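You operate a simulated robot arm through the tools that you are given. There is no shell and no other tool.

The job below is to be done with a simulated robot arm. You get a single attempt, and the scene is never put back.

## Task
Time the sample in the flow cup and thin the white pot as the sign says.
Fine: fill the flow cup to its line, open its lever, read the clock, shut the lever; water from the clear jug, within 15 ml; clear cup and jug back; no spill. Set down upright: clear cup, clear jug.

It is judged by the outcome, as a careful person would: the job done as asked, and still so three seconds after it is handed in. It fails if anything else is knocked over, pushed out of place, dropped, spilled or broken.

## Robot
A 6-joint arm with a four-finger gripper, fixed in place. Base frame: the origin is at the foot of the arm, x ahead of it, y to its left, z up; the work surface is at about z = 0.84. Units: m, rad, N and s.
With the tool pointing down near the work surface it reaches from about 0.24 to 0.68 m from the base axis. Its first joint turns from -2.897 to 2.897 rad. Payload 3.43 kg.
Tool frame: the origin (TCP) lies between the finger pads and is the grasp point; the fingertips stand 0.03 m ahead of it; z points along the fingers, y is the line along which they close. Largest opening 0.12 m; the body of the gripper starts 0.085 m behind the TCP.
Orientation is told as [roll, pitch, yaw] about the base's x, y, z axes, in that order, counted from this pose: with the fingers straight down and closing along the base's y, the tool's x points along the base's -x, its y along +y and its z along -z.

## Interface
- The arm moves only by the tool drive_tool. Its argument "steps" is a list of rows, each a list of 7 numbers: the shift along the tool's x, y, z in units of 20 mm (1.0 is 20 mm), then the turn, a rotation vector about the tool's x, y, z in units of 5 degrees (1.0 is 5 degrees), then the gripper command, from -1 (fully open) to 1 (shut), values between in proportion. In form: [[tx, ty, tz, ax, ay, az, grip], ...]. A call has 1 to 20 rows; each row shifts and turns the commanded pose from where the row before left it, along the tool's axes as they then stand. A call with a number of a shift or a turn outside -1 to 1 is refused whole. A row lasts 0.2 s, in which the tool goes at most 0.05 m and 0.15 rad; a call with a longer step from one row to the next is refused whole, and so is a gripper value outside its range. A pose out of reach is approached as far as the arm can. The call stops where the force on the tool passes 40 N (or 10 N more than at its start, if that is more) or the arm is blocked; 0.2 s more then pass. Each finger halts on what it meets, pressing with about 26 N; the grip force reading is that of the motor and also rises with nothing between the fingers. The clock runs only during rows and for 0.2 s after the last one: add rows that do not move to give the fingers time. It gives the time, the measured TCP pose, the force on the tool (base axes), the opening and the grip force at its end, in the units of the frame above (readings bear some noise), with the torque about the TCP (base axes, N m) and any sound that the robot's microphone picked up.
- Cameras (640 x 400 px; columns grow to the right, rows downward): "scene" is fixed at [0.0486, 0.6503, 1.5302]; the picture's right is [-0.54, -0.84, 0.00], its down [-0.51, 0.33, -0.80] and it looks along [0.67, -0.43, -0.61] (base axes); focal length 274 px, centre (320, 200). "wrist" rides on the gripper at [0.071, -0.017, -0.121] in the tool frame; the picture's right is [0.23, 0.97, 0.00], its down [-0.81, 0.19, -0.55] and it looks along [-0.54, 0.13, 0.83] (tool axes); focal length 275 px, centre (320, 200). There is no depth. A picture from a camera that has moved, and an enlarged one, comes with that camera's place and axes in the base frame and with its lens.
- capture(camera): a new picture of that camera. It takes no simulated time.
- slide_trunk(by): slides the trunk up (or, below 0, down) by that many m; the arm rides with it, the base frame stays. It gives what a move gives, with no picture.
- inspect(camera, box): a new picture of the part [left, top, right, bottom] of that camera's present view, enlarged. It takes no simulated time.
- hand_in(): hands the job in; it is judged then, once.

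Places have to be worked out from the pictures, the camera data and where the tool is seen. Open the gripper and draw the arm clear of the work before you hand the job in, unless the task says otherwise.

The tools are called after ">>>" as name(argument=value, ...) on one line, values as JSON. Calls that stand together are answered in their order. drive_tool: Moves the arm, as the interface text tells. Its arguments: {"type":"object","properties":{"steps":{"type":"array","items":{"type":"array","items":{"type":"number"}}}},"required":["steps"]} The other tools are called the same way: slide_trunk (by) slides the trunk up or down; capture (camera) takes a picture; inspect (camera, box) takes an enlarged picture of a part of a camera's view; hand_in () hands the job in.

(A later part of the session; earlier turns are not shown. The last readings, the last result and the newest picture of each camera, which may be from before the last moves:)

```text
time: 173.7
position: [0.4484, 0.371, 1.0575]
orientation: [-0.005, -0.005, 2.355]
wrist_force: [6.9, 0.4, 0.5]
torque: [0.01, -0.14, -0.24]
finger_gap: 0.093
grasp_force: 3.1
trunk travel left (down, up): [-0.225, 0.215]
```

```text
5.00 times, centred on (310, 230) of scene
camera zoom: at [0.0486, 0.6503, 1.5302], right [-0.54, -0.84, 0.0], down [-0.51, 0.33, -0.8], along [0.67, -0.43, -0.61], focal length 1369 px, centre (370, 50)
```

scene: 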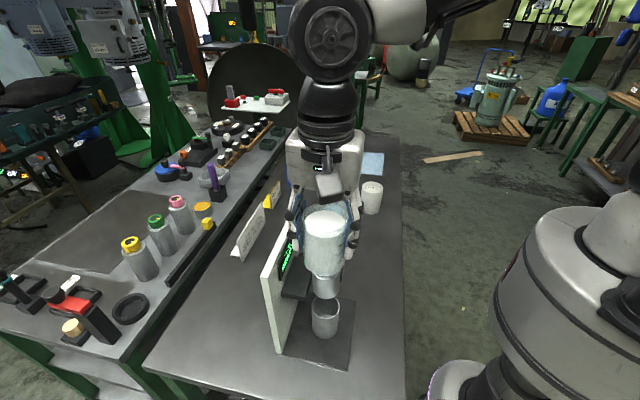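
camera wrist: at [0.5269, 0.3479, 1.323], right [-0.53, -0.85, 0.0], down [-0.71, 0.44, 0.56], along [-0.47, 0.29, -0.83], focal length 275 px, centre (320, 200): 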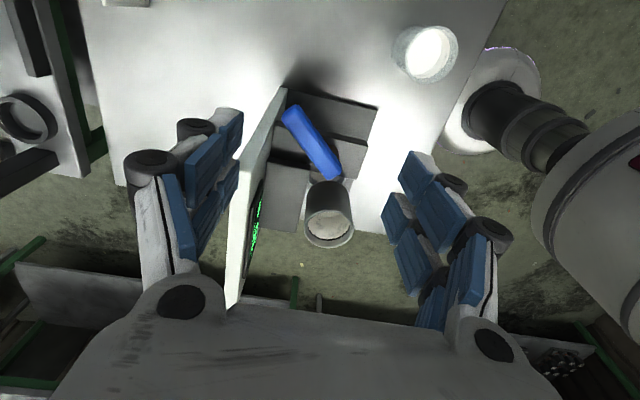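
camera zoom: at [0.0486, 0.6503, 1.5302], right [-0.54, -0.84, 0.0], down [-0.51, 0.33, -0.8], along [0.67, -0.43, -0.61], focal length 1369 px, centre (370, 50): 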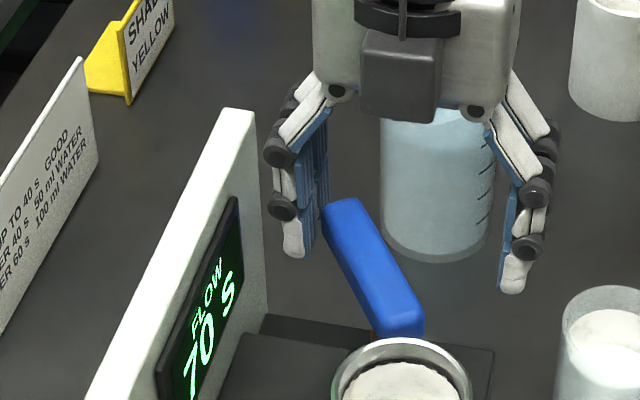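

Working well at about 7 N. Continuing along the arc.

>>> drive_tool(steps=[[0.04, 0.1, 0, 0, 0, 0, -0.5], [0.04, 0.1, 0, 0, 0, 0, -0.5], [0.03, 0.1, 0, 0, 0, 0, -0.5], [0.03, 0.1, 0, 0, 0, 0, -0.5], [0.02, 0.1, 0, 0, 0, 0, -0.5], [0, 0, 0, 0, 0, 0, -0.5]])

>>> inspect(camera="wrist", box=[180, 75, 380, 265])

>>> inspect(camera="scene", box=[270, 190, 350, 270])

```text
time: 175.1
position: [0.4448, 0.3617, 1.0569]
orientation: [-0.005, -0.003, 2.352]
wrist_force: [-0.1, 0.2, 0.1]
torque: [0.05, 0.0, 0.01]
finger_gap: 0.0903
grasp_force: 0.3
trunk travel left (down, up): [-0.225, 0.215]
```

```text
2.11 times, centred on (280, 170) of wrist
camera zoom: at [0.5065, 0.3241, 1.1767], right [-0.53, -0.85, -0.01], down [-0.71, 0.44, 0.55], along [-0.47, 0.3, -0.83], focal length 580 px, centre (404, 263)
```

zoom: 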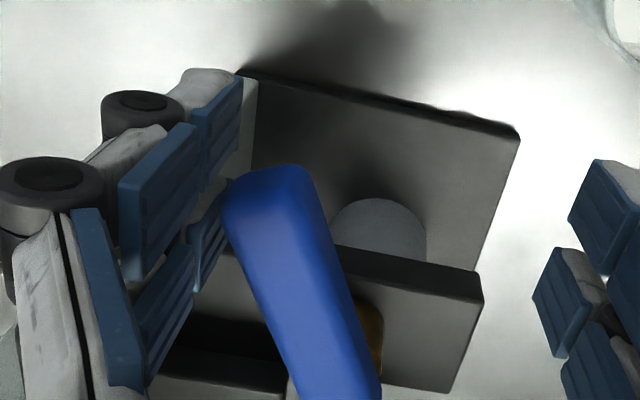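

```text
5.00 times, centred on (310, 230) of scene
camera zoom: at [0.0486, 0.6503, 1.5302], right [-0.54, -0.84, 0.0], down [-0.51, 0.33, -0.8], along [0.67, -0.43, -0.61], focal length 1369 px, centre (370, 50)
```

zoom: 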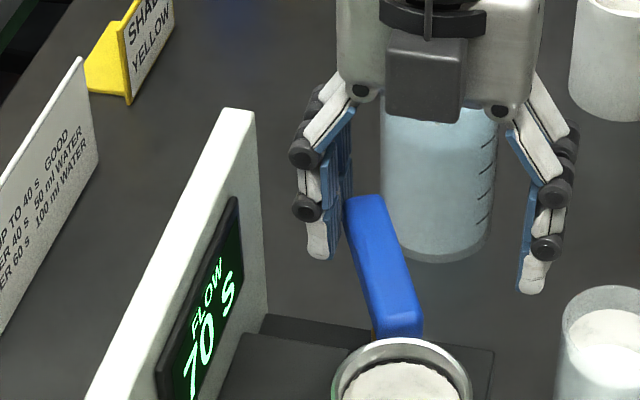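

Lever at about -25° now, force low. Continuing the push.

>>> drive_tool(steps=[[0.02, 0.11, 0, 0, 0, 0, -0.5], [0.02, 0.11, 0, 0, 0, 0, -0.5], [0.02, 0.11, 0, 0, 0, 0, -0.5], [0.01, 0.11, 0, 0, 0, 0, -0.5], [0, 0.11, 0, 0, 0, 0, -0.5], [0, 0.11, 0, 0, 0, 0, -0.5], [0, 0, 0, 0, 0, 0, -0.5]])

>>> inspect(camera="wrist", box=[180, 75, 380, 265])

>>> inspect(camera="scene", box=[270, 190, 350, 270])

```text
time: 176.7
position: [0.4381, 0.3516, 1.0572]
orientation: [-0.006, -0.002, 2.354]
wrist_force: [7.8, -2.3, -3.7]
torque: [-0.2, -0.03, -0.42]
finger_gap: 0.091
grasp_force: 1.1
trunk travel left (down, up): [-0.225, 0.215]
```

```text
2.11 times, centred on (280, 170) of wrist
camera zoom: at [0.4988, 0.3135, 1.1763], right [-0.53, -0.85, -0.01], down [-0.71, 0.44, 0.56], along [-0.47, 0.3, -0.83], focal length 580 px, centre (404, 263)
```

zoom: 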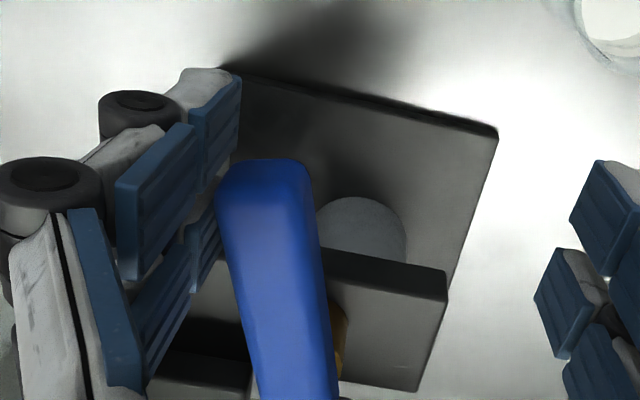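

```text
5.00 times, centred on (310, 230) of scene
camera zoom: at [0.0486, 0.6503, 1.5302], right [-0.54, -0.84, 0.0], down [-0.51, 0.33, -0.8], along [0.67, -0.43, -0.61], focal length 1369 px, centre (370, 50)
```

zoom: 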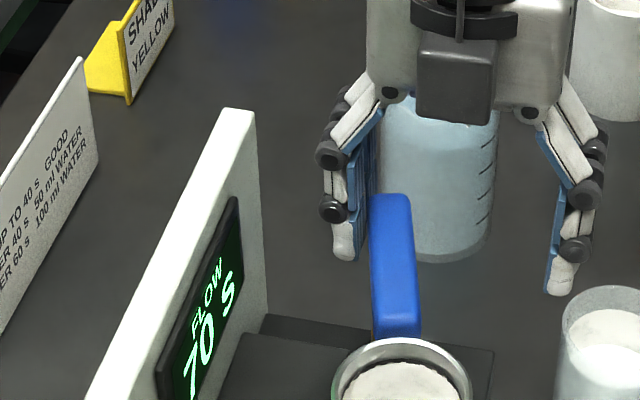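

Lever near -33°. Pushing on.

>>> drive_tool(steps=[[0.01, 0.11, 0, 0, 0, 0, -0.5], [0.01, 0.11, 0, 0, 0, 0, -0.5], [0, 0.11, 0, 0, 0, 0, -0.5], [0, 0.11, 0, 0, 0, 0, -0.5], [0, 0.11, 0, 0, 0, 0, -0.5], [-0.01, 0.11, 0, 0, 0, 0, -0.5], [-0.01, 0.11, 0, 0, 0, 0, -0.5], [0, 0, 0, 0, 0, 0, -0.5]])

>>> inspect(camera="wrist", box=[180, 75, 380, 265])

>>> inspect(camera="scene", box=[270, 190, 350, 270])

```text
time: 178.5
position: [0.4283, 0.3371, 1.0557]
orientation: [-0.003, -0.007, 2.351]
wrist_force: [29.1, -18.2, -7.6]
torque: [-0.45, -0.38, -1.65]
finger_gap: 0.0918
grasp_force: 1.5
trunk travel left (down, up): [-0.225, 0.215]
```

```text
2.11 times, centred on (280, 170) of wrist
camera zoom: at [0.4915, 0.2996, 1.1757], right [-0.53, -0.85, 0.0], down [-0.71, 0.44, 0.56], along [-0.47, 0.3, -0.83], focal length 580 px, centre (404, 263)
```

zoom: 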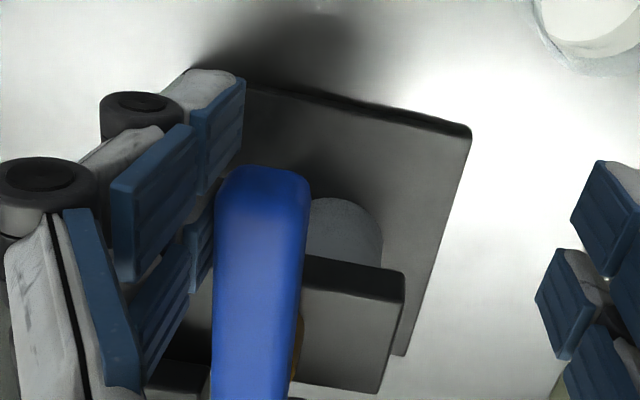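

```text
5.00 times, centred on (310, 230) of scene
camera zoom: at [0.0486, 0.6503, 1.5302], right [-0.54, -0.84, 0.0], down [-0.51, 0.33, -0.8], along [0.67, -0.43, -0.61], focal length 1369 px, centre (370, 50)
```

zoom: 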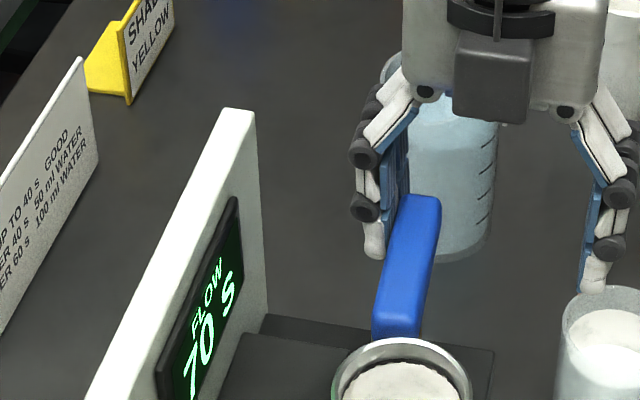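

A 34 N side load shows the lever's end is bearing on the outer finger column. I'll shift the hand 6 mm to the right to free it.

>>> drive_tool(steps=[[0.15, -0.05, 0, 0, 0, 0, -0.5], [0.15, -0.05, 0, 0, 0, 0, -0.5], [0, 0, 0, 0, 0, 0, -0.5]])

>>> inspect(camera="wrist", box=[180, 75, 380, 265])

>>> inspect(camera="scene", box=[285, 225, 335, 285])

```text
time: 179.3
position: [0.43, 0.3385, 1.0577]
orientation: [-0.004, -0.004, 2.353]
wrist_force: [7.1, -4.2, -4.6]
torque: [-0.16, 0.09, -0.41]
finger_gap: 0.0902
grasp_force: 0.1
trunk travel left (down, up): [-0.225, 0.215]
```

```text
2.11 times, centred on (280, 170) of wrist
camera zoom: at [0.4926, 0.3007, 1.1763], right [-0.53, -0.85, 0.0], down [-0.71, 0.44, 0.56], along [-0.47, 0.3, -0.83], focal length 580 px, centre (404, 263)
```

zoom: 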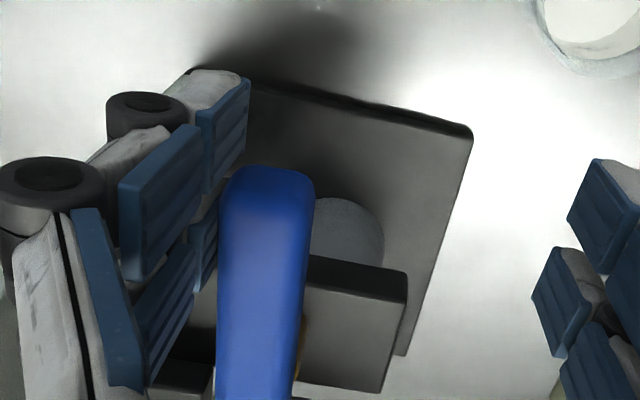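

```text
6.67 times, centred on (310, 255) of scene
camera zoom: at [0.0486, 0.6503, 1.5302], right [-0.54, -0.84, 0.0], down [-0.51, 0.33, -0.8], along [0.67, -0.43, -0.61], focal length 1826 px, centre (387, -167)
```

zoom: 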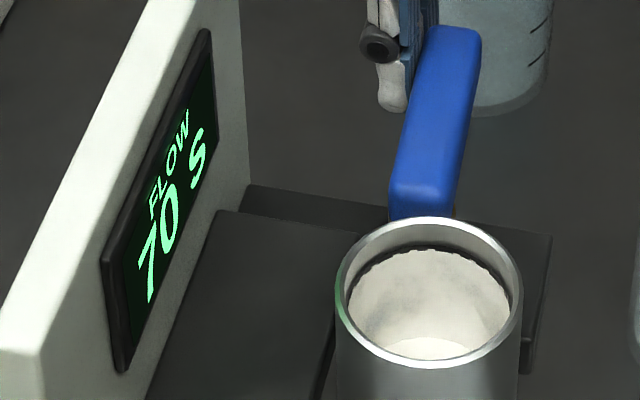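

Nearly released. The lever is now parallel to the board, so I'll lift 3 cm, shift 20 mm inboard, and re-lower so both rear fingers sit squarely behind it.

>>> drive_tool(steps=[[0.1, -0.1, 0, 0, 0, 0, -0.5], [0, 0, -0.8, 0, 0, 0, -0.5], [0, 0, -0.9, 0, 0, 0, -0.5], [0, 0, 0, 0, 0, 0, -0.5]])

>>> inspect(camera="wrist", box=[180, 75, 380, 265])

>>> inspect(camera="scene", box=[270, 190, 350, 270])

```text
time: 180.3
position: [0.4323, 0.3376, 1.0916]
orientation: [-0.004, -0.004, 2.353]
wrist_force: [0.2, 0.8, 0.6]
torque: [0.0, 0.01, -0.05]
finger_gap: 0.0903
grasp_force: 0.2
trunk travel left (down, up): [-0.225, 0.215]
```

```text
2.11 times, centred on (280, 170) of wrist
camera zoom: at [0.4954, 0.3004, 1.2111], right [-0.53, -0.85, -0.01], down [-0.71, 0.44, 0.55], along [-0.47, 0.3, -0.83], focal length 580 px, centre (404, 263)
```

zoom: 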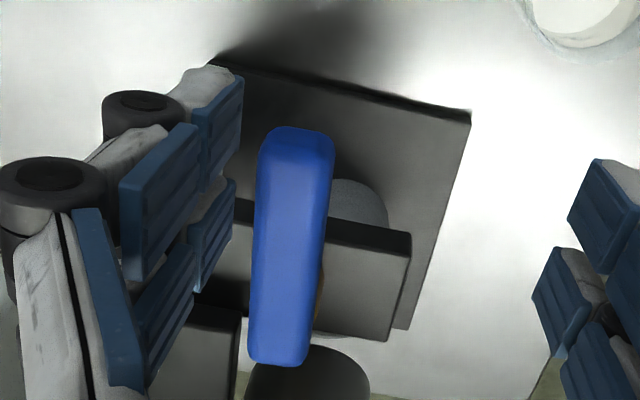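

```text
5.00 times, centred on (310, 230) of scene
camera zoom: at [0.0486, 0.6503, 1.5302], right [-0.54, -0.84, 0.0], down [-0.51, 0.33, -0.8], along [0.67, -0.43, -0.61], focal length 1369 px, centre (370, 50)
```

zoom: 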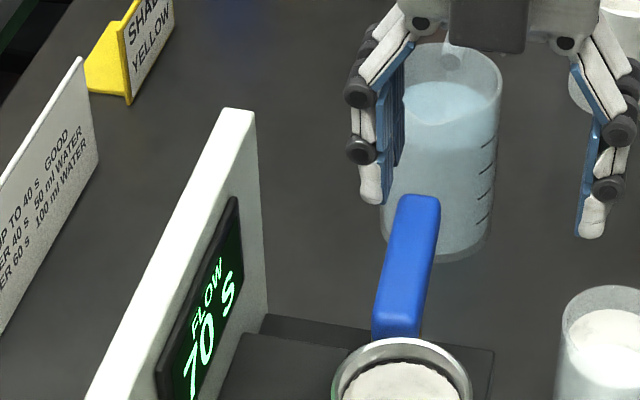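

The lever lies at about -42°, nearly parallel with the finger rows. I'll shift 25 mm inboard, 2 mm back, and lower behind it.

>>> drive_tool(steps=[[-0.6, -0.05, 0, 0, 0, 0, -0.5], [-0.65, -0.05, 0, 0, 0, 0, -0.5], [0, 0, 0.6, 0, 0, 0, -0.5], [0, 0, 0.6, 0, 0, 0, -0.5], [0, 0, 0.4, 0, 0, 0, -0.5], [0, 0, 0, 0, 0, 0, -0.5]])

>>> inspect(camera="wrist", box=[180, 75, 380, 265])

>>> inspect(camera="scene", box=[270, 190, 350, 270])

```text
time: 181.7
position: [0.4171, 0.3583, 1.0584]
orientation: [-0.005, -0.005, 2.353]
wrist_force: [-0.9, -0.2, 0.3]
torque: [0.02, -0.01, 0.01]
finger_gap: 0.09
grasp_force: 0.1
trunk travel left (down, up): [-0.225, 0.215]
```

```text
2.11 times, centred on (280, 170) of wrist
camera zoom: at [0.4791, 0.3194, 1.1787], right [-0.53, -0.85, -0.01], down [-0.71, 0.44, 0.55], along [-0.47, 0.3, -0.83], focal length 580 px, centre (404, 263)
```

zoom: 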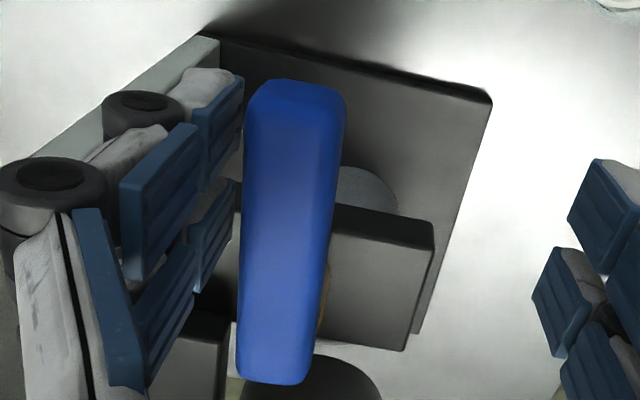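

```text
5.00 times, centred on (310, 230) of scene
camera zoom: at [0.0486, 0.6503, 1.5302], right [-0.54, -0.84, 0.0], down [-0.51, 0.33, -0.8], along [0.67, -0.43, -0.61], focal length 1369 px, centre (370, 50)
```

zoom: 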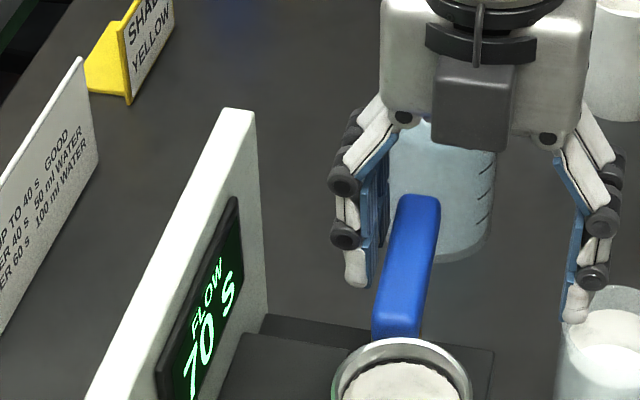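

Both rear fingers are behind the lever, no contact. I'll close the remaining few mm and then rotate the hand with the lever about its pivot, 10° first.

>>> drive_tool(steps=[[0, 0.15, 0, 0, 0, 0, -0.5], [-0.054, 0.122, 0, 0, 0, 0.4, -0.5], [-0.054, 0.122, 0, 0, 0, 0.4, -0.5], [-0.054, 0.122, 0, 0, 0, 0.4, -0.5], [-0.054, 0.122, 0, 0, 0, 0.4, -0.5], [0, 0, 0, 0, 0, 0, -0.5]])

>>> inspect(camera="wrist", box=[180, 75, 380, 265])

>>> inspect(camera="scene", box=[270, 190, 350, 270])

```text
time: 183.1
position: [0.4041, 0.3514, 1.0599]
orientation: [-0.007, -0.004, 2.215]
wrist_force: [0.1, -0.4, 0.3]
torque: [0.02, 0.01, 0.0]
finger_gap: 0.0906
grasp_force: 0.3
trunk travel left (down, up): [-0.225, 0.215]
```

```text
2.11 times, centred on (280, 170) of wrist
camera zoom: at [0.4603, 0.3059, 1.1789], right [-0.64, -0.77, -0.01], down [-0.64, 0.53, 0.56], along [-0.42, 0.36, -0.83], focal length 580 px, centre (404, 263)
```

zoom: 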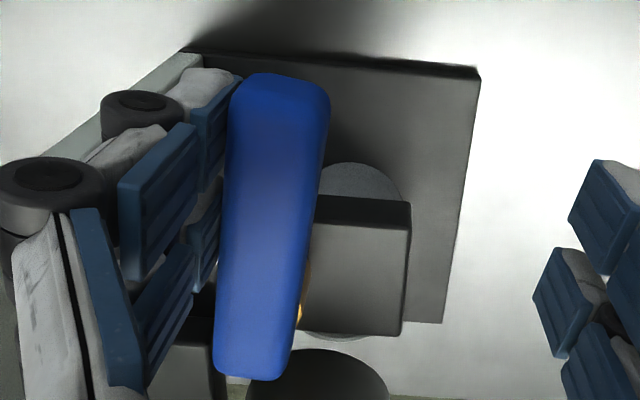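

```text
5.00 times, centred on (310, 230) of scene
camera zoom: at [0.0486, 0.6503, 1.5302], right [-0.54, -0.84, 0.0], down [-0.51, 0.33, -0.8], along [0.67, -0.43, -0.61], focal length 1369 px, centre (370, 50)
```

zoom: 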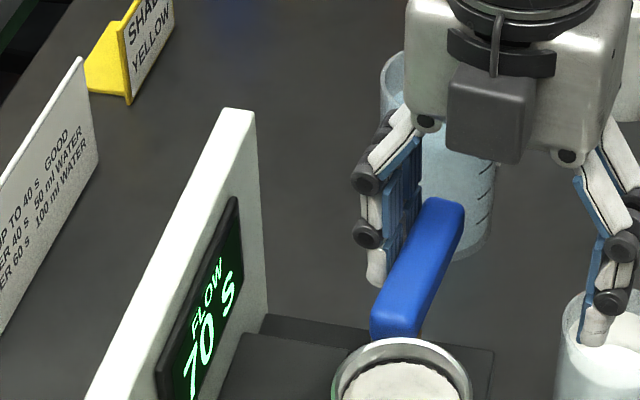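

Lever is within a few degrees of its original closed position. A few more small steps until it meets its stop.

>>> drive_tool(steps=[[-0.04, 0.1, 0, 0, 0, 0.3, -0.5], [-0.04, 0.1, 0, 0, 0, 0.3, -0.5], [0, 0, 0, 0, 0, 0, -0.5]])

>>> drive_tool(steps=[[-0.02, 0.08, 0, 0, 0, 0.1, -0.5], [0, 0, 0, 0, 0, 0, -0.5]])

>>> inspect(camera="scene", box=[285, 225, 365, 305])

>>> inspect(camera="wrist", box=[180, 75, 380, 265])

```text
time: 183.9
position: [0.4002, 0.3522, 1.0597]
orientation: [-0.002, -0.004, 2.16]
wrist_force: [2.2, 1.6, -1.5]
torque: [0.01, 0.02, -0.03]
finger_gap: 0.0907
grasp_force: 0.2
trunk travel left (down, up): [-0.225, 0.215]
```

```text
time: 184.5
position: [0.3995, 0.3504, 1.0591]
orientation: [-0.004, -0.004, 2.153]
wrist_force: [2.4, 2.2, -1.6]
torque: [0.05, -0.02, -0.01]
finger_gap: 0.0914
grasp_force: 1.1
trunk travel left (down, up): [-0.225, 0.215]
```

```text
5.00 times, centred on (325, 265) of scene
camera zoom: at [0.0486, 0.6503, 1.5302], right [-0.54, -0.84, 0.0], down [-0.51, 0.33, -0.8], along [0.67, -0.43, -0.61], focal length 1369 px, centre (295, -125)
```

zoom: 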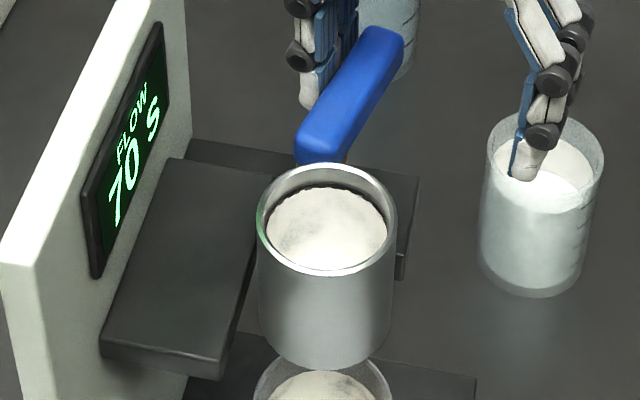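

```text
2.11 times, centred on (280, 170) of wrist
camera zoom: at [0.4525, 0.3008, 1.1789], right [-0.69, -0.73, -0.01], down [-0.61, 0.57, 0.56], along [-0.4, 0.38, -0.83], focal length 580 px, centre (404, 263)
```

zoom: 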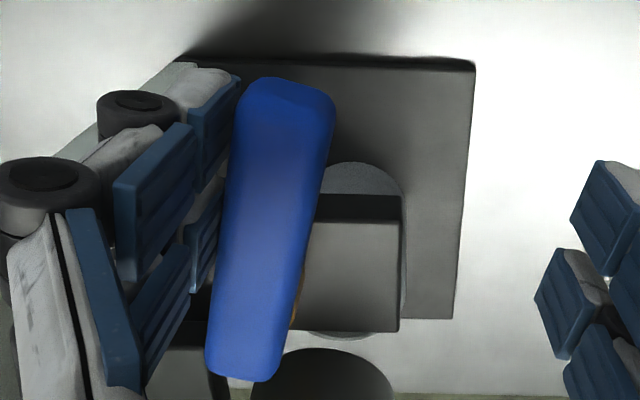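

The lever now looks identical to its starting (closed) picture. One or two more millimetres to seat it against the stop.

>>> drive_tool(steps=[[0, 0.08, 0, 0, 0, 0, -0.5], [0, 0, 0, 0, 0, 0, -0.5]])

>>> drive_tool(steps=[[0, 0.08, 0, 0, 0, 0, -0.5], [0, 0, 0, 0, 0, 0, -0.5]])

>>> inspect(camera="scene", box=[285, 225, 365, 305])

```text
time: 185.1
position: [0.3979, 0.3487, 1.0605]
orientation: [-0.006, -0.004, 2.151]
wrist_force: [5.4, 1.5, -2.2]
torque: [-0.03, -0.04, -0.2]
finger_gap: 0.093
grasp_force: 2.1
trunk travel left (down, up): [-0.225, 0.215]
```

```text
time: 185.7
position: [0.3979, 0.3482, 1.0577]
orientation: [-0.005, -0.006, 2.152]
wrist_force: [11.8, 1.8, -3.7]
torque: [-0.17, -0.1, -0.5]
finger_gap: 0.0944
grasp_force: 4.1
trunk travel left (down, up): [-0.225, 0.215]
```

```text
5.00 times, centred on (325, 265) of scene
camera zoom: at [0.0486, 0.6503, 1.5302], right [-0.54, -0.84, 0.0], down [-0.51, 0.33, -0.8], along [0.67, -0.43, -0.61], focal length 1369 px, centre (295, -125)
```

zoom: 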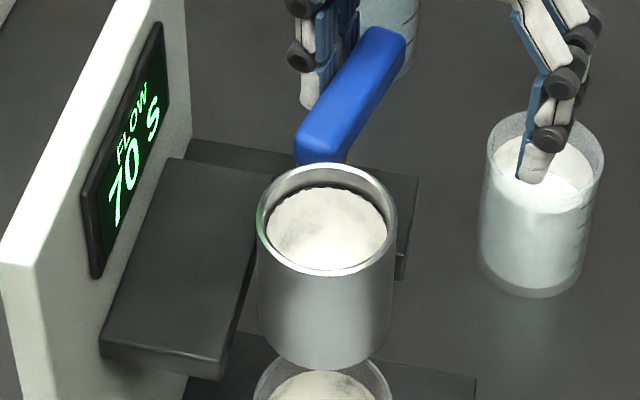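

The lever is against its stop (12 N), matching the initial picture. Backing off and lifting away.

>>> drive_tool(steps=[[0, -0.2, 0, 0, 0, 0, -0.5], [0, -0.25, 0, 0, 0, 0, -0.5], [0, 0, -0.5, 0, 0, 0, -0.5], [0, 0, -1, 0, 0, 0, -0.5], [0, 0, -1, 0, 0, 0, -0.5], [0, 0, -1, 0, 0, 0, -0.5], [0, 0, -1, 0, 0, 0, -0.5], [0, 0, -1, 0, 0, 0, -0.5], [0, 0, -1, 0, 0, 0, -0.5], [0, 0, -1, 0, 0, 0, -0.5], [0, 0, 0, 0, 0, 0, -0.5]])

>>> inspect(camera="scene", box=[285, 225, 365, 305])

>>> capture(camera="scene")

```text
time: 188.1
position: [0.4035, 0.3529, 1.211]
orientation: [-0.005, -0.006, 2.152]
wrist_force: [0.2, 0.6, -0.2]
torque: [-0.03, 0.01, -0.01]
finger_gap: 0.09
grasp_force: 0.0
trunk travel left (down, up): [-0.225, 0.215]
```

```text
5.00 times, centred on (325, 265) of scene
camera zoom: at [0.0486, 0.6503, 1.5302], right [-0.54, -0.84, 0.0], down [-0.51, 0.33, -0.8], along [0.67, -0.43, -0.61], focal length 1369 px, centre (295, -125)
```

zoom: 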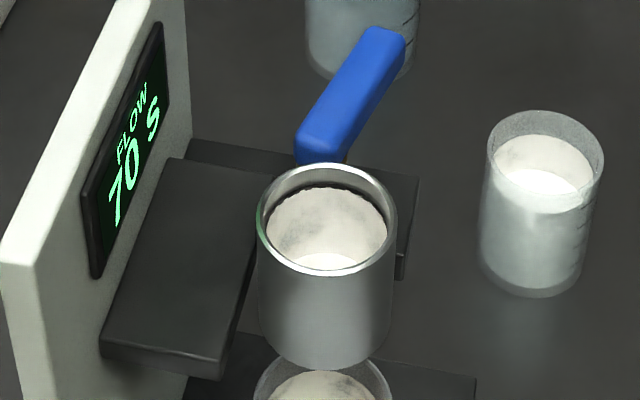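

```text
taken
```

scene: 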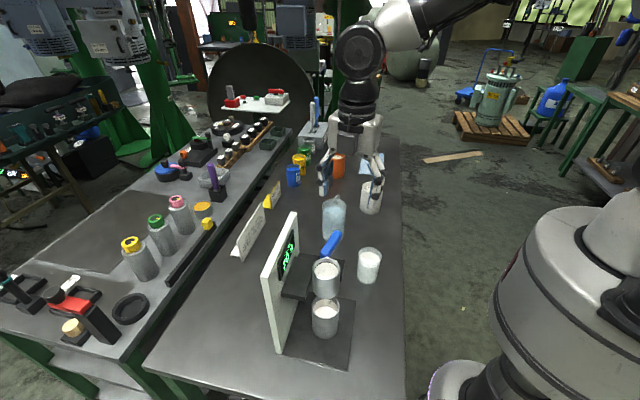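

The lever is fully shut and everything on the stand is as before. Next the jug: I'll turn to yaw 130° with open fingers and move above it (fingers will close across the jug, handle and spout along the other axis).

>>> drive_tool(steps=[[0, 0, 0, 0, 0, -0.67, -1], [0, 0, 0, 0, 0, -0.67, -1], [0.935, -0.342, 0, 0, 0, 0, -1], [0.935, -0.342, 0, 0, 0, 0, -1], [0.935, -0.342, 0, 0, 0, 0, -1], [0.935, -0.342, 0, 0, 0, 0, -1], [0.935, -0.342, 0, 0, 0, 0, -1], [0.935, -0.342, 0, 0, 0, 0, -1], [0.935, -0.342, 0, 0, 0, 0, -1], [0.935, -0.342, 0, 0, 0, 0, -1], [0.935, -0.342, 0, 0, 0, 0, -1], [0.935, -0.342, 0, 0, 0, 0, -1], [0.935, -0.342, 0, 0, 0, 0, -1], [0.935, -0.342, 0, 0, 0, 0, -1], [0, 0, 0, 0, 0, 0, -1]])

>>> capture(camera="wrist")

>>> capture(camera="scene")

```text
time: 191.3
position: [0.6105, 0.2339, 1.2079]
orientation: [-0.005, -0.004, 2.27]
wrist_force: [-0.1, 0.8, 0.5]
torque: [0.0, 0.01, 0.01]
finger_gap: 0.1202
grasp_force: 0.1
trunk travel left (down, up): [-0.225, 0.215]
```

```text
taken
camera wrist: at [0.6703, 0.1909, 1.327], right [-0.6, -0.8, -0.01], down [-0.67, 0.49, 0.55], along [-0.44, 0.34, -0.83], focal length 275 px, centre (320, 200)
```

wrist: 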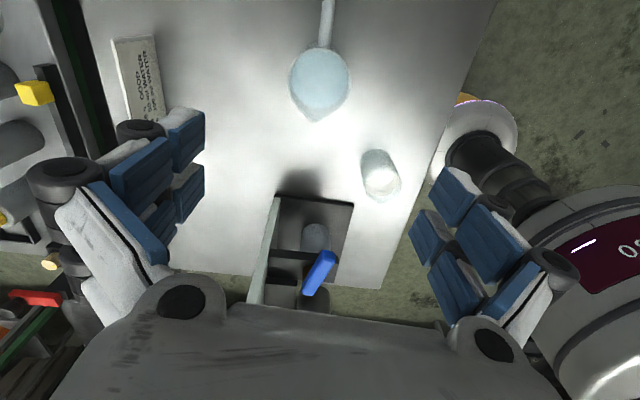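

```text
taken
```

scene: 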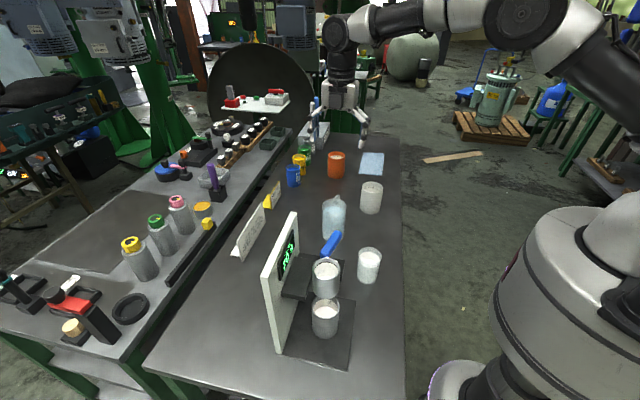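

The jug is right below with handle and spout aligned to the tool x axis. Zooming to refine.

>>> inspect(camera="wrist", box=[270, 0, 370, 130])

```text
3.08 times, centred on (320, 65) of wrist
camera zoom: at [0.6703, 0.1909, 1.327], right [-0.6, -0.8, -0.01], down [-0.67, 0.49, 0.55], along [-0.44, 0.34, -0.83], focal length 847 px, centre (320, 615)
```

zoom: 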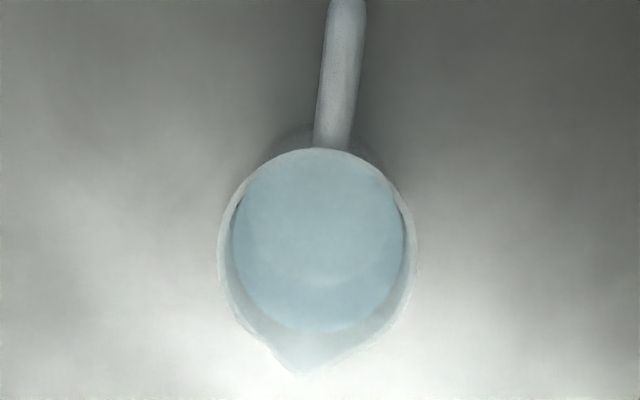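

The jug's centre is 8 mm off in tool x and the spout is 6° off; I'll correct both and then descend with open fingers to z 0.94.

>>> drive_tool(steps=[[0.38, -0.16, 0, 0, 0, 0, -1], [0, 0, 0, 0, 0, -0.6, -1], [0, 0, 0, 0, 0, -0.6, -1], [0, 0, 1, 0, 0, 0, -1], [0, 0, 1, 0, 0, 0, -1], [0, 0, 1, 0, 0, 0, -1], [0, 0, 1, 0, 0, 0, -1], [0, 0, 1, 0, 0, 0, -1], [0, 0, 0, 0, 0, 0, -1]])

>>> capture(camera="wrist")

>>> inspect(camera="wrist", box=[240, 30, 400, 170])

```text
time: 193.3
position: [0.6162, 0.2298, 1.1073]
orientation: [-0.005, -0.002, 2.374]
wrist_force: [-0.7, -0.7, 0.1]
torque: [0.0, -0.02, 0.0]
finger_gap: 0.1201
grasp_force: 0.1
trunk travel left (down, up): [-0.225, 0.215]
```

```text
taken
camera wrist: at [0.6799, 0.1936, 1.2271], right [-0.51, -0.86, -0.01], down [-0.72, 0.42, 0.55], along [-0.47, 0.29, -0.83], focal length 275 px, centre (320, 200)
```

wrist: 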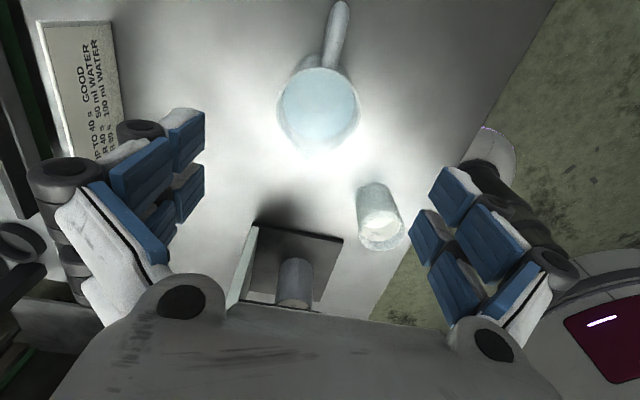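

```text
2.86 times, centred on (320, 100) of wrist
camera zoom: at [0.6799, 0.1936, 1.2271], right [-0.51, -0.86, -0.01], down [-0.72, 0.42, 0.55], along [-0.47, 0.29, -0.83], focal length 786 px, centre (320, 486)
```

zoom: 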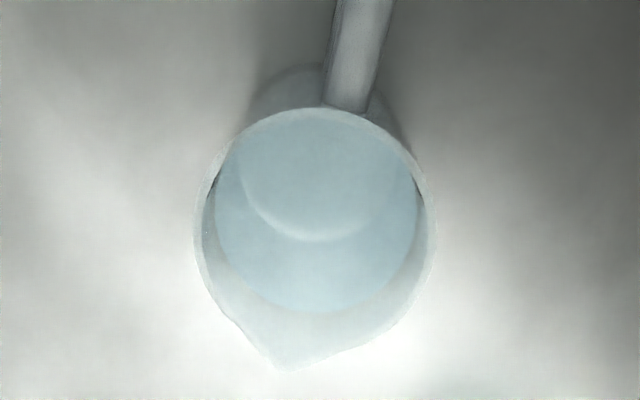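

Centred within 3 mm and the spout lines up with tool -x. Small correction and final descent around the jug.

>>> drive_tool(steps=[[0.15, -0.12, 0, 0, 0, 0, -1], [0, 0, 1, 0, 0, 0, -1], [0, 0, 1, 0, 0, 0, -1], [0, 0, 1, 0, 0, 0, -1], [0, 0, 1, 0, 0, 0, -1], [0, 0, 1, 0, 0, 0, -1], [0, 0, 1, 0, 0, 0, -1], [0, 0, 1, 0, 0, 0, -1], [0, 0, 0.8, 0, 0, 0, -1], [0, 0, 0.47, 0, 0, 0, -1], [0, 0, 0, 0, 0, 0, -1]])

>>> capture(camera="wrist")

>>> inspect(camera="scene", box=[280, 130, 400, 250])

```text
time: 195.7
position: [0.6227, 0.2292, 0.943]
orientation: [-0.006, -0.003, 2.372]
wrist_force: [1.0, -0.9, -1.0]
torque: [-0.02, 0.02, -0.03]
finger_gap: 0.12
grasp_force: 0.0
trunk travel left (down, up): [-0.225, 0.215]
```

```text
taken
camera wrist: at [0.6845, 0.1926, 1.0631], right [-0.51, -0.86, -0.01], down [-0.72, 0.42, 0.55], along [-0.47, 0.29, -0.83], focal length 275 px, centre (320, 200)
```

wrist: 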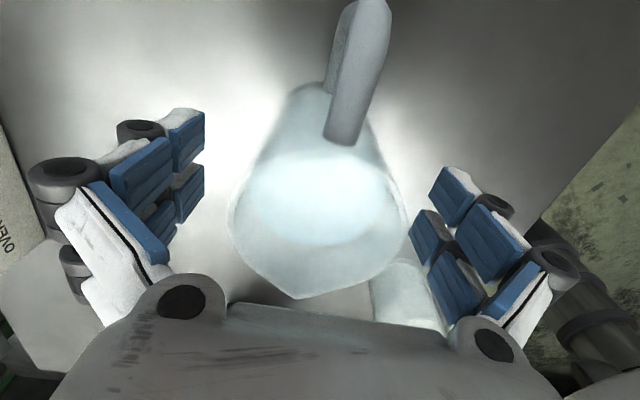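

```text
3.33 times, centred on (340, 190) of scene
camera zoom: at [0.0486, 0.6503, 1.5302], right [-0.54, -0.84, 0.0], down [-0.51, 0.33, -0.8], along [0.67, -0.43, -0.61], focal length 913 px, centre (253, 233)
```

zoom: 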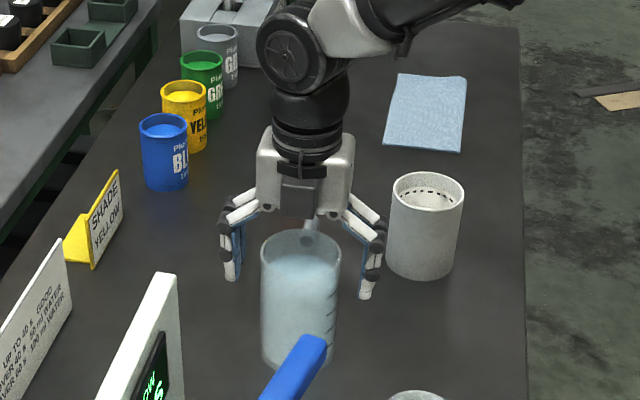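

Jug is centred between the fingers. Closing the gripper.

>>> drive_tool(steps=[[0, 0, 0, 0, 0, 0, 1], [0, 0, 0, 0, 0, 0, 1], [0, 0, 0, 0, 0, 0, 1], [0, 0, 0, 0, 0, 0, 1], [0, 0, 0, 0, 0, 0, 1], [0, 0, 0, 0, 0, 0, 1], [0, 0, 0, 0, 0, 0, 1]])

>>> inspect(camera="wrist", box=[200, 80, 440, 320])

>>> inspect(camera="scene", box=[310, 190, 360, 245])

```text
time: 197.3
position: [0.6211, 0.228, 0.9441]
orientation: [-0.005, -0.002, 2.372]
wrist_force: [-0.8, -0.6, 1.8]
torque: [-0.26, 0.34, 0.01]
finger_gap: 0.0799
grasp_force: 26.3
trunk travel left (down, up): [-0.225, 0.215]
```

```text
1.67 times, centred on (320, 200) of wrist
camera zoom: at [0.6842, 0.1925, 1.0632], right [-0.51, -0.86, -0.01], down [-0.72, 0.42, 0.55], along [-0.47, 0.29, -0.83], focal length 459 px, centre (320, 200)
```

zoom: 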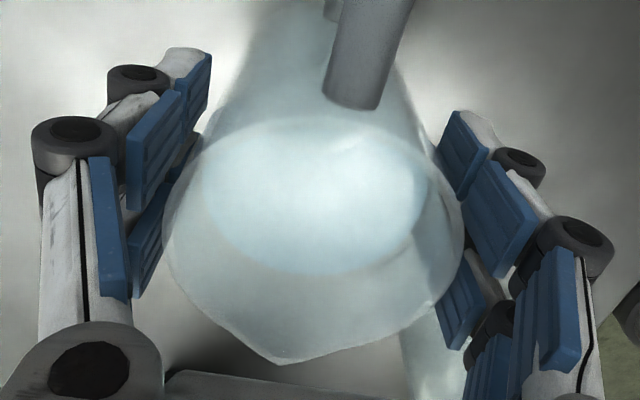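

```text
7.27 times, centred on (335, 218) of scene
camera zoom: at [0.0486, 0.6503, 1.5302], right [-0.54, -0.84, 0.0], down [-0.51, 0.33, -0.8], along [0.67, -0.43, -0.61], focal length 1992 px, centre (211, 73)
```

zoom: 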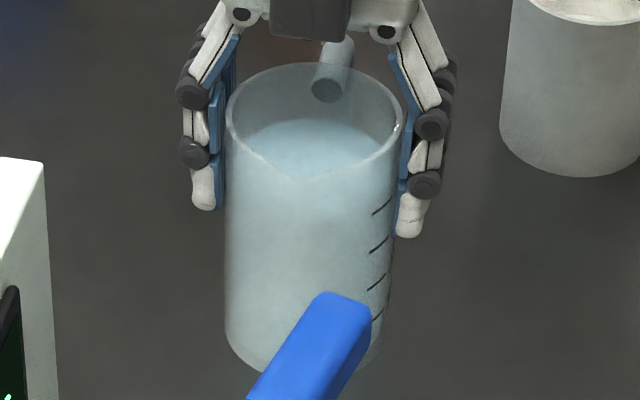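

Gripped (80 mm, 26 N). The water is about 27 mm below the rim (roughly 430 ml). I'll lift gently by 20 cm and take several weight readings.

>>> drive_tool(steps=[[0, 0, -0.3, 0, 0, 0, 1], [0, 0, -0.6, 0, 0, 0, 1], [0, 0, -0.9, 0, 0, 0, 1], [0, 0, -1, 0, 0, 0, 1], [0, 0, -1, 0, 0, 0, 1], [0, 0, -1, 0, 0, 0, 1], [0, 0, -1, 0, 0, 0, 1], [0, 0, -1, 0, 0, 0, 1], [0, 0, -1, 0, 0, 0, 1], [0, 0, -0.9, 0, 0, 0, 1], [0, 0, -0.6, 0, 0, 0, 1], [0, 0, -0.3, 0, 0, 0, 1], [0, 0, 0, 0, 0, 0, 1], [0, 0, 0, 0, 0, 0, 1]])

>>> drive_tool(steps=[[0, 0, 0, 0, 0, 0, 1]])

>>> drive_tool(steps=[[0, 0, 0, 0, 0, 0, 1]])

>>> drive_tool(steps=[[0, 0, 0, 0, 0, 0, 1]])

>>> drive_tool(steps=[[0, 0, 0, 0, 0, 0, 1]])

>>> drive_tool(steps=[[0, 0, 0, 0, 0, 0, 1]])

>>> drive_tool(steps=[[0, 0, 0, 0, 0, 0, 1]])

>>> capture(camera="wrist")

>>> inspect(camera="scene", box=[300, 130, 400, 250])

```text
time: 200.3
position: [0.6229, 0.2289, 1.1357]
orientation: [-0.005, -0.004, 2.374]
wrist_force: [-0.7, -0.5, -5.5]
torque: [0.01, 0.03, 0.01]
finger_gap: 0.0797
grasp_force: 25.6
trunk travel left (down, up): [-0.225, 0.215]
```

```text
time: 200.7
position: [0.622, 0.229, 1.1354]
orientation: [-0.007, -0.005, 2.373]
wrist_force: [-0.5, 0.1, -5.3]
torque: [0.05, 0.01, 0.0]
finger_gap: 0.0795
grasp_force: 25.7
trunk travel left (down, up): [-0.225, 0.215]
```

```text
time: 201.1
position: [0.6217, 0.2284, 1.1344]
orientation: [-0.005, -0.003, 2.374]
wrist_force: [0.0, 0.1, -4.1]
torque: [0.01, 0.05, 0.01]
finger_gap: 0.0795
grasp_force: 26.1
trunk travel left (down, up): [-0.225, 0.215]
```

```text
time: 201.5
position: [0.6216, 0.2299, 1.1351]
orientation: [-0.006, -0.003, 2.374]
wrist_force: [-0.4, -0.9, -4.9]
torque: [0.04, 0.03, -0.03]
finger_gap: 0.0795
grasp_force: 26.1
trunk travel left (down, up): [-0.225, 0.215]
```

```text
time: 201.9
position: [0.6215, 0.2283, 1.1346]
orientation: [-0.006, -0.005, 2.374]
wrist_force: [0.1, -0.9, -5.7]
torque: [0.02, 0.02, 0.0]
finger_gap: 0.0798
grasp_force: 25.8
trunk travel left (down, up): [-0.225, 0.215]
```

```text
time: 202.3
position: [0.6234, 0.2291, 1.1352]
orientation: [-0.005, -0.003, 2.375]
wrist_force: [-0.4, 0.4, -5.3]
torque: [0.01, 0.04, 0.0]
finger_gap: 0.0796
grasp_force: 26.1
trunk travel left (down, up): [-0.225, 0.215]
```

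```text
time: 202.7
position: [0.6215, 0.2295, 1.1353]
orientation: [-0.005, -0.004, 2.374]
wrist_force: [1.4, -0.1, -4.9]
torque: [0.02, 0.04, 0.01]
finger_gap: 0.0797
grasp_force: 26.3
trunk travel left (down, up): [-0.225, 0.215]
```

```text
taken
camera wrist: at [0.685, 0.1928, 1.2543], right [-0.51, -0.86, -0.01], down [-0.72, 0.42, 0.55], along [-0.47, 0.29, -0.83], focal length 275 px, centre (320, 200)
```

wrist: 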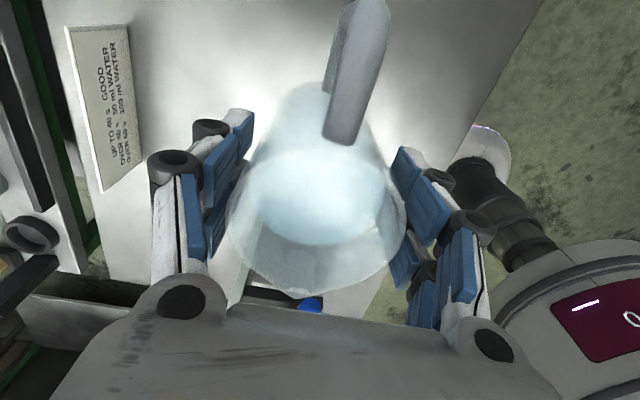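

```text
3.33 times, centred on (350, 190) of scene
camera zoom: at [0.0486, 0.6503, 1.5302], right [-0.54, -0.84, 0.0], down [-0.51, 0.33, -0.8], along [0.67, -0.43, -0.61], focal length 913 px, centre (220, 233)
```

zoom: 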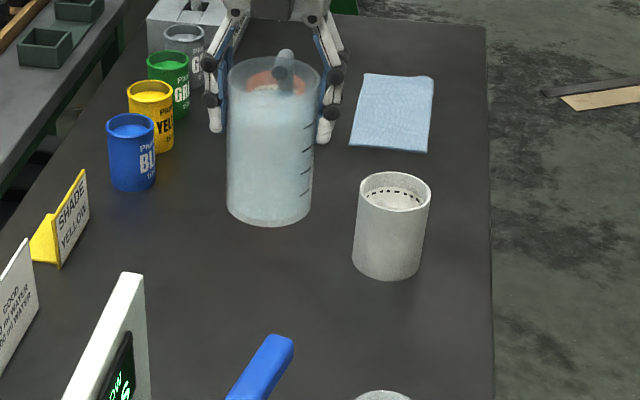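

Weight averages 5.1 N (about 0.43 kg water plus jug). I'll carry the jug smoothly over to the right of the white pot at this height.

>>> drive_tool(steps=[[0.27, 0.217, 0, 0, 0, 0, 1], [0.54, 0.434, 0, 0, 0, 0, 1], [0.811, 0.652, 0, 0, 0, 0, 1], [0.901, 0.724, 0, 0, 0, 0, 1], [0.901, 0.724, 0, 0, 0, 0, 1], [0.901, 0.724, 0, 0, 0, 0, 1], [0.901, 0.724, 0, 0, 0, 0, 1], [0.901, 0.724, 0, 0, 0, 0, 1], [0.901, 0.724, 0, 0, 0, 0, 1], [0.901, 0.724, 0, 0, 0, 0, 1], [0.901, 0.724, 0, 0, 0, 0, 1], [0.901, 0.724, 0, 0, 0, 0, 1], [0.811, 0.652, 0, 0, 0, 0, 1], [0.54, 0.434, 0, 0, 0, 0, 1], [0.27, 0.217, 0, 0, 0, 0, 1], [0, 0, 0, 0, 0, 0, 1], [0, 0, 0, 0, 0, 0, 1]])

>>> capture(camera="scene")

>>> capture(camera="wrist")

```text
time: 206.3
position: [0.6585, -0.0598, 1.1341]
orientation: [-0.005, -0.004, 2.376]
wrist_force: [-0.2, 0.2, -5.6]
torque: [0.02, 0.03, -0.01]
finger_gap: 0.0795
grasp_force: 25.7
trunk travel left (down, up): [-0.225, 0.215]
```

```text
taken
```

scene: 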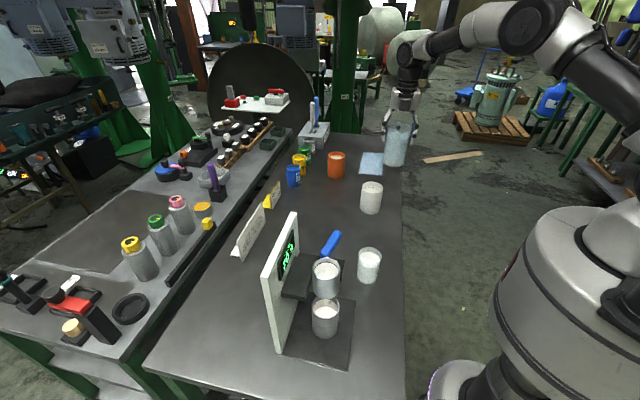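

```text
taken
camera wrist: at [0.722, -0.0964, 1.2537], right [-0.51, -0.86, -0.01], down [-0.72, 0.42, 0.56], along [-0.47, 0.29, -0.83], focal length 275 px, centre (320, 200)
```

wrist: 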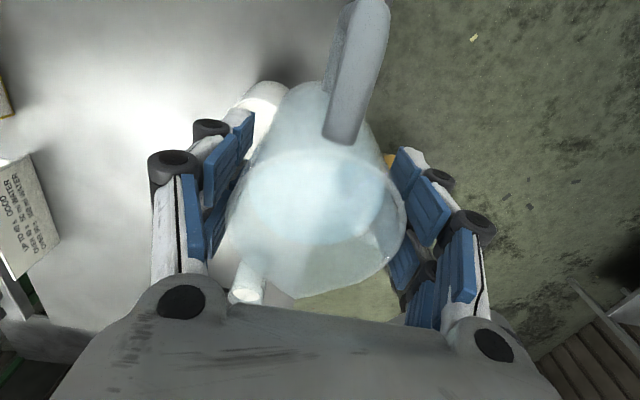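

Reached. Now I slowly turn the jug so its spout points toward the pot (+y).

>>> drive_tool(steps=[[0, 0, 0, 0, 0, 0.2, 1], [0, 0, 0, 0, 0, 0.4, 1], [0, 0, 0, 0, 0, 0.6, 1], [0, 0, 0, 0, 0, 0.8, 1], [0, 0, 0, 0, 0, 0.8, 1], [0, 0, 0, 0, 0, 0.8, 1], [0, 0, 0, 0, 0, 0.8, 1], [0, 0, 0, 0, 0, 0.8, 1], [0, 0, 0, 0, 0, 0.8, 1], [0, 0, 0, 0, 0, 0.8, 1], [0, 0, 0, 0, 0, 0.8, 1], [0, 0, 0, 0, 0, 0.7, 1], [0, 0, 0, 0, 0, 0.6, 1], [0, 0, 0, 0, 0, 0.3, 1], [0, 0, 0, 0, 0, 0, 1]])

>>> capture(camera="wrist")

>>> inspect(camera="scene", box=[330, 90, 450, 230])

```text
time: 209.5
position: [0.6591, -0.0594, 1.1333]
orientation: [-0.002, -0.008, 1.57]
wrist_force: [-0.6, -0.8, -5.2]
torque: [0.08, 0.04, -0.03]
finger_gap: 0.0798
grasp_force: 26.5
trunk travel left (down, up): [-0.225, 0.215]
```

```text
taken
camera wrist: at [0.6755, -0.1299, 1.2528], right [-0.97, -0.23, 0.0], down [-0.19, 0.81, 0.56], along [-0.13, 0.54, -0.83], focal length 275 px, centre (320, 200)
```

wrist: 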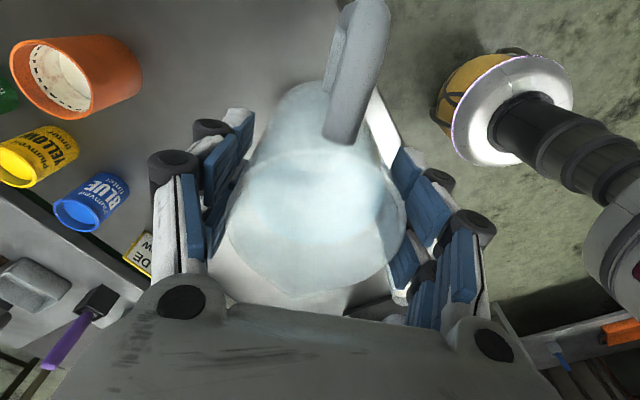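

```text
2.86 times, centred on (390, 160) of scene
camera zoom: at [0.0486, 0.6503, 1.5302], right [-0.54, -0.84, 0.0], down [-0.51, 0.33, -0.8], along [0.67, -0.43, -0.61], focal length 782 px, centre (120, 314)
```

zoom: 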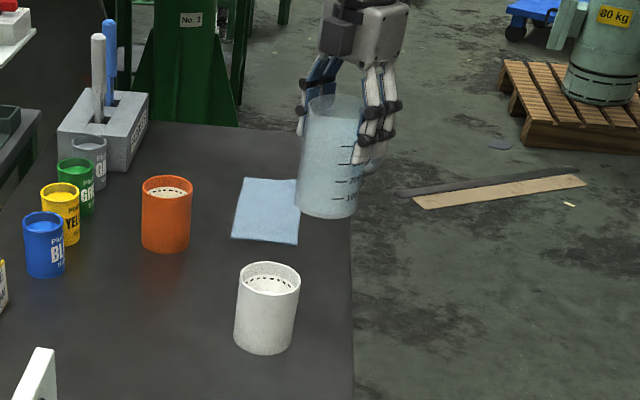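

Spout faces the pot. I'll tilt to 18° (below pouring) and lower part-way, then check alignment with the pot.

>>> drive_tool(steps=[[0, 0, 0, 0, 0.3, 0, 1], [0, 0, 0, 0, 0.5, 0, 1], [0, 0, 0, 0, 0.6, 0, 1], [0, 0, 0, 0, 0.6, 0, 1], [0, 0, 0, 0, 0.6, 0, 1], [0, 0, 0, 0, 0.5, 0, 1], [0, 0, 0, 0, 0.3, 0, 1], [0, 0, 0, 0, 0.2, 0, 1], [-0.15, 0, 0.37, 0, 0, 0, 1], [-0.291, 0, 0.731, 0, 0, 0, 1], [-0.291, 0, 0.731, 0, 0, 0, 1], [-0.291, 0, 0.731, 0, 0, 0, 1], [-0.291, 0, 0.731, 0, 0, 0, 1], [-0.15, 0, 0.37, 0, 0, 0, 1], [0, 0, 0, 0, 0, 0, 1], [0, 0, 0, 0, 0, 0, 1]])

>>> capture(camera="wrist")

>>> inspect(camera="scene", box=[320, 110, 440, 250])

```text
time: 212.9
position: [0.6582, -0.0523, 1.0545]
orientation: [-0.003, 0.307, 1.57]
wrist_force: [-0.1, -0.7, -4.4]
torque: [0.09, 0.0, -0.01]
finger_gap: 0.0797
grasp_force: 26.5
trunk travel left (down, up): [-0.225, 0.215]
```

```text
taken
camera wrist: at [0.676, -0.083, 1.1905], right [-0.97, -0.22, 0.07], down [-0.19, 0.94, 0.28], along [-0.13, 0.26, -0.96], focal length 275 px, centre (320, 200)
```

wrist: 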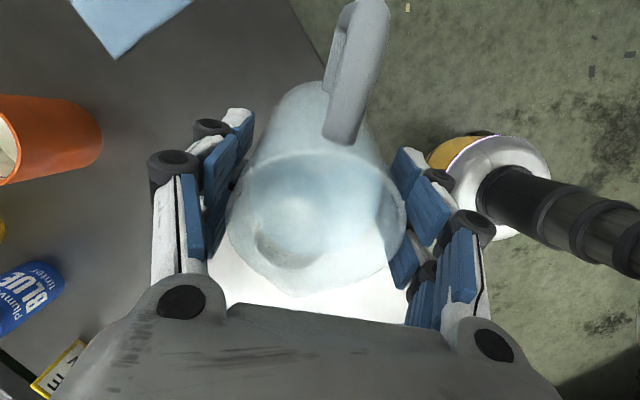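

```text
2.86 times, centred on (380, 180) of scene
camera zoom: at [0.0486, 0.6503, 1.5302], right [-0.54, -0.84, 0.0], down [-0.51, 0.33, -0.8], along [0.67, -0.43, -0.61], focal length 782 px, centre (149, 257)
```

zoom: 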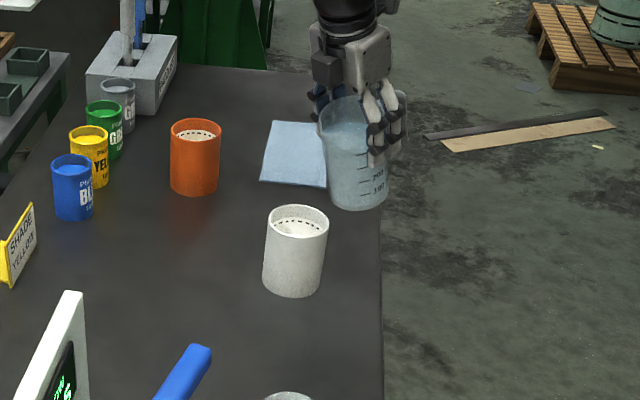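

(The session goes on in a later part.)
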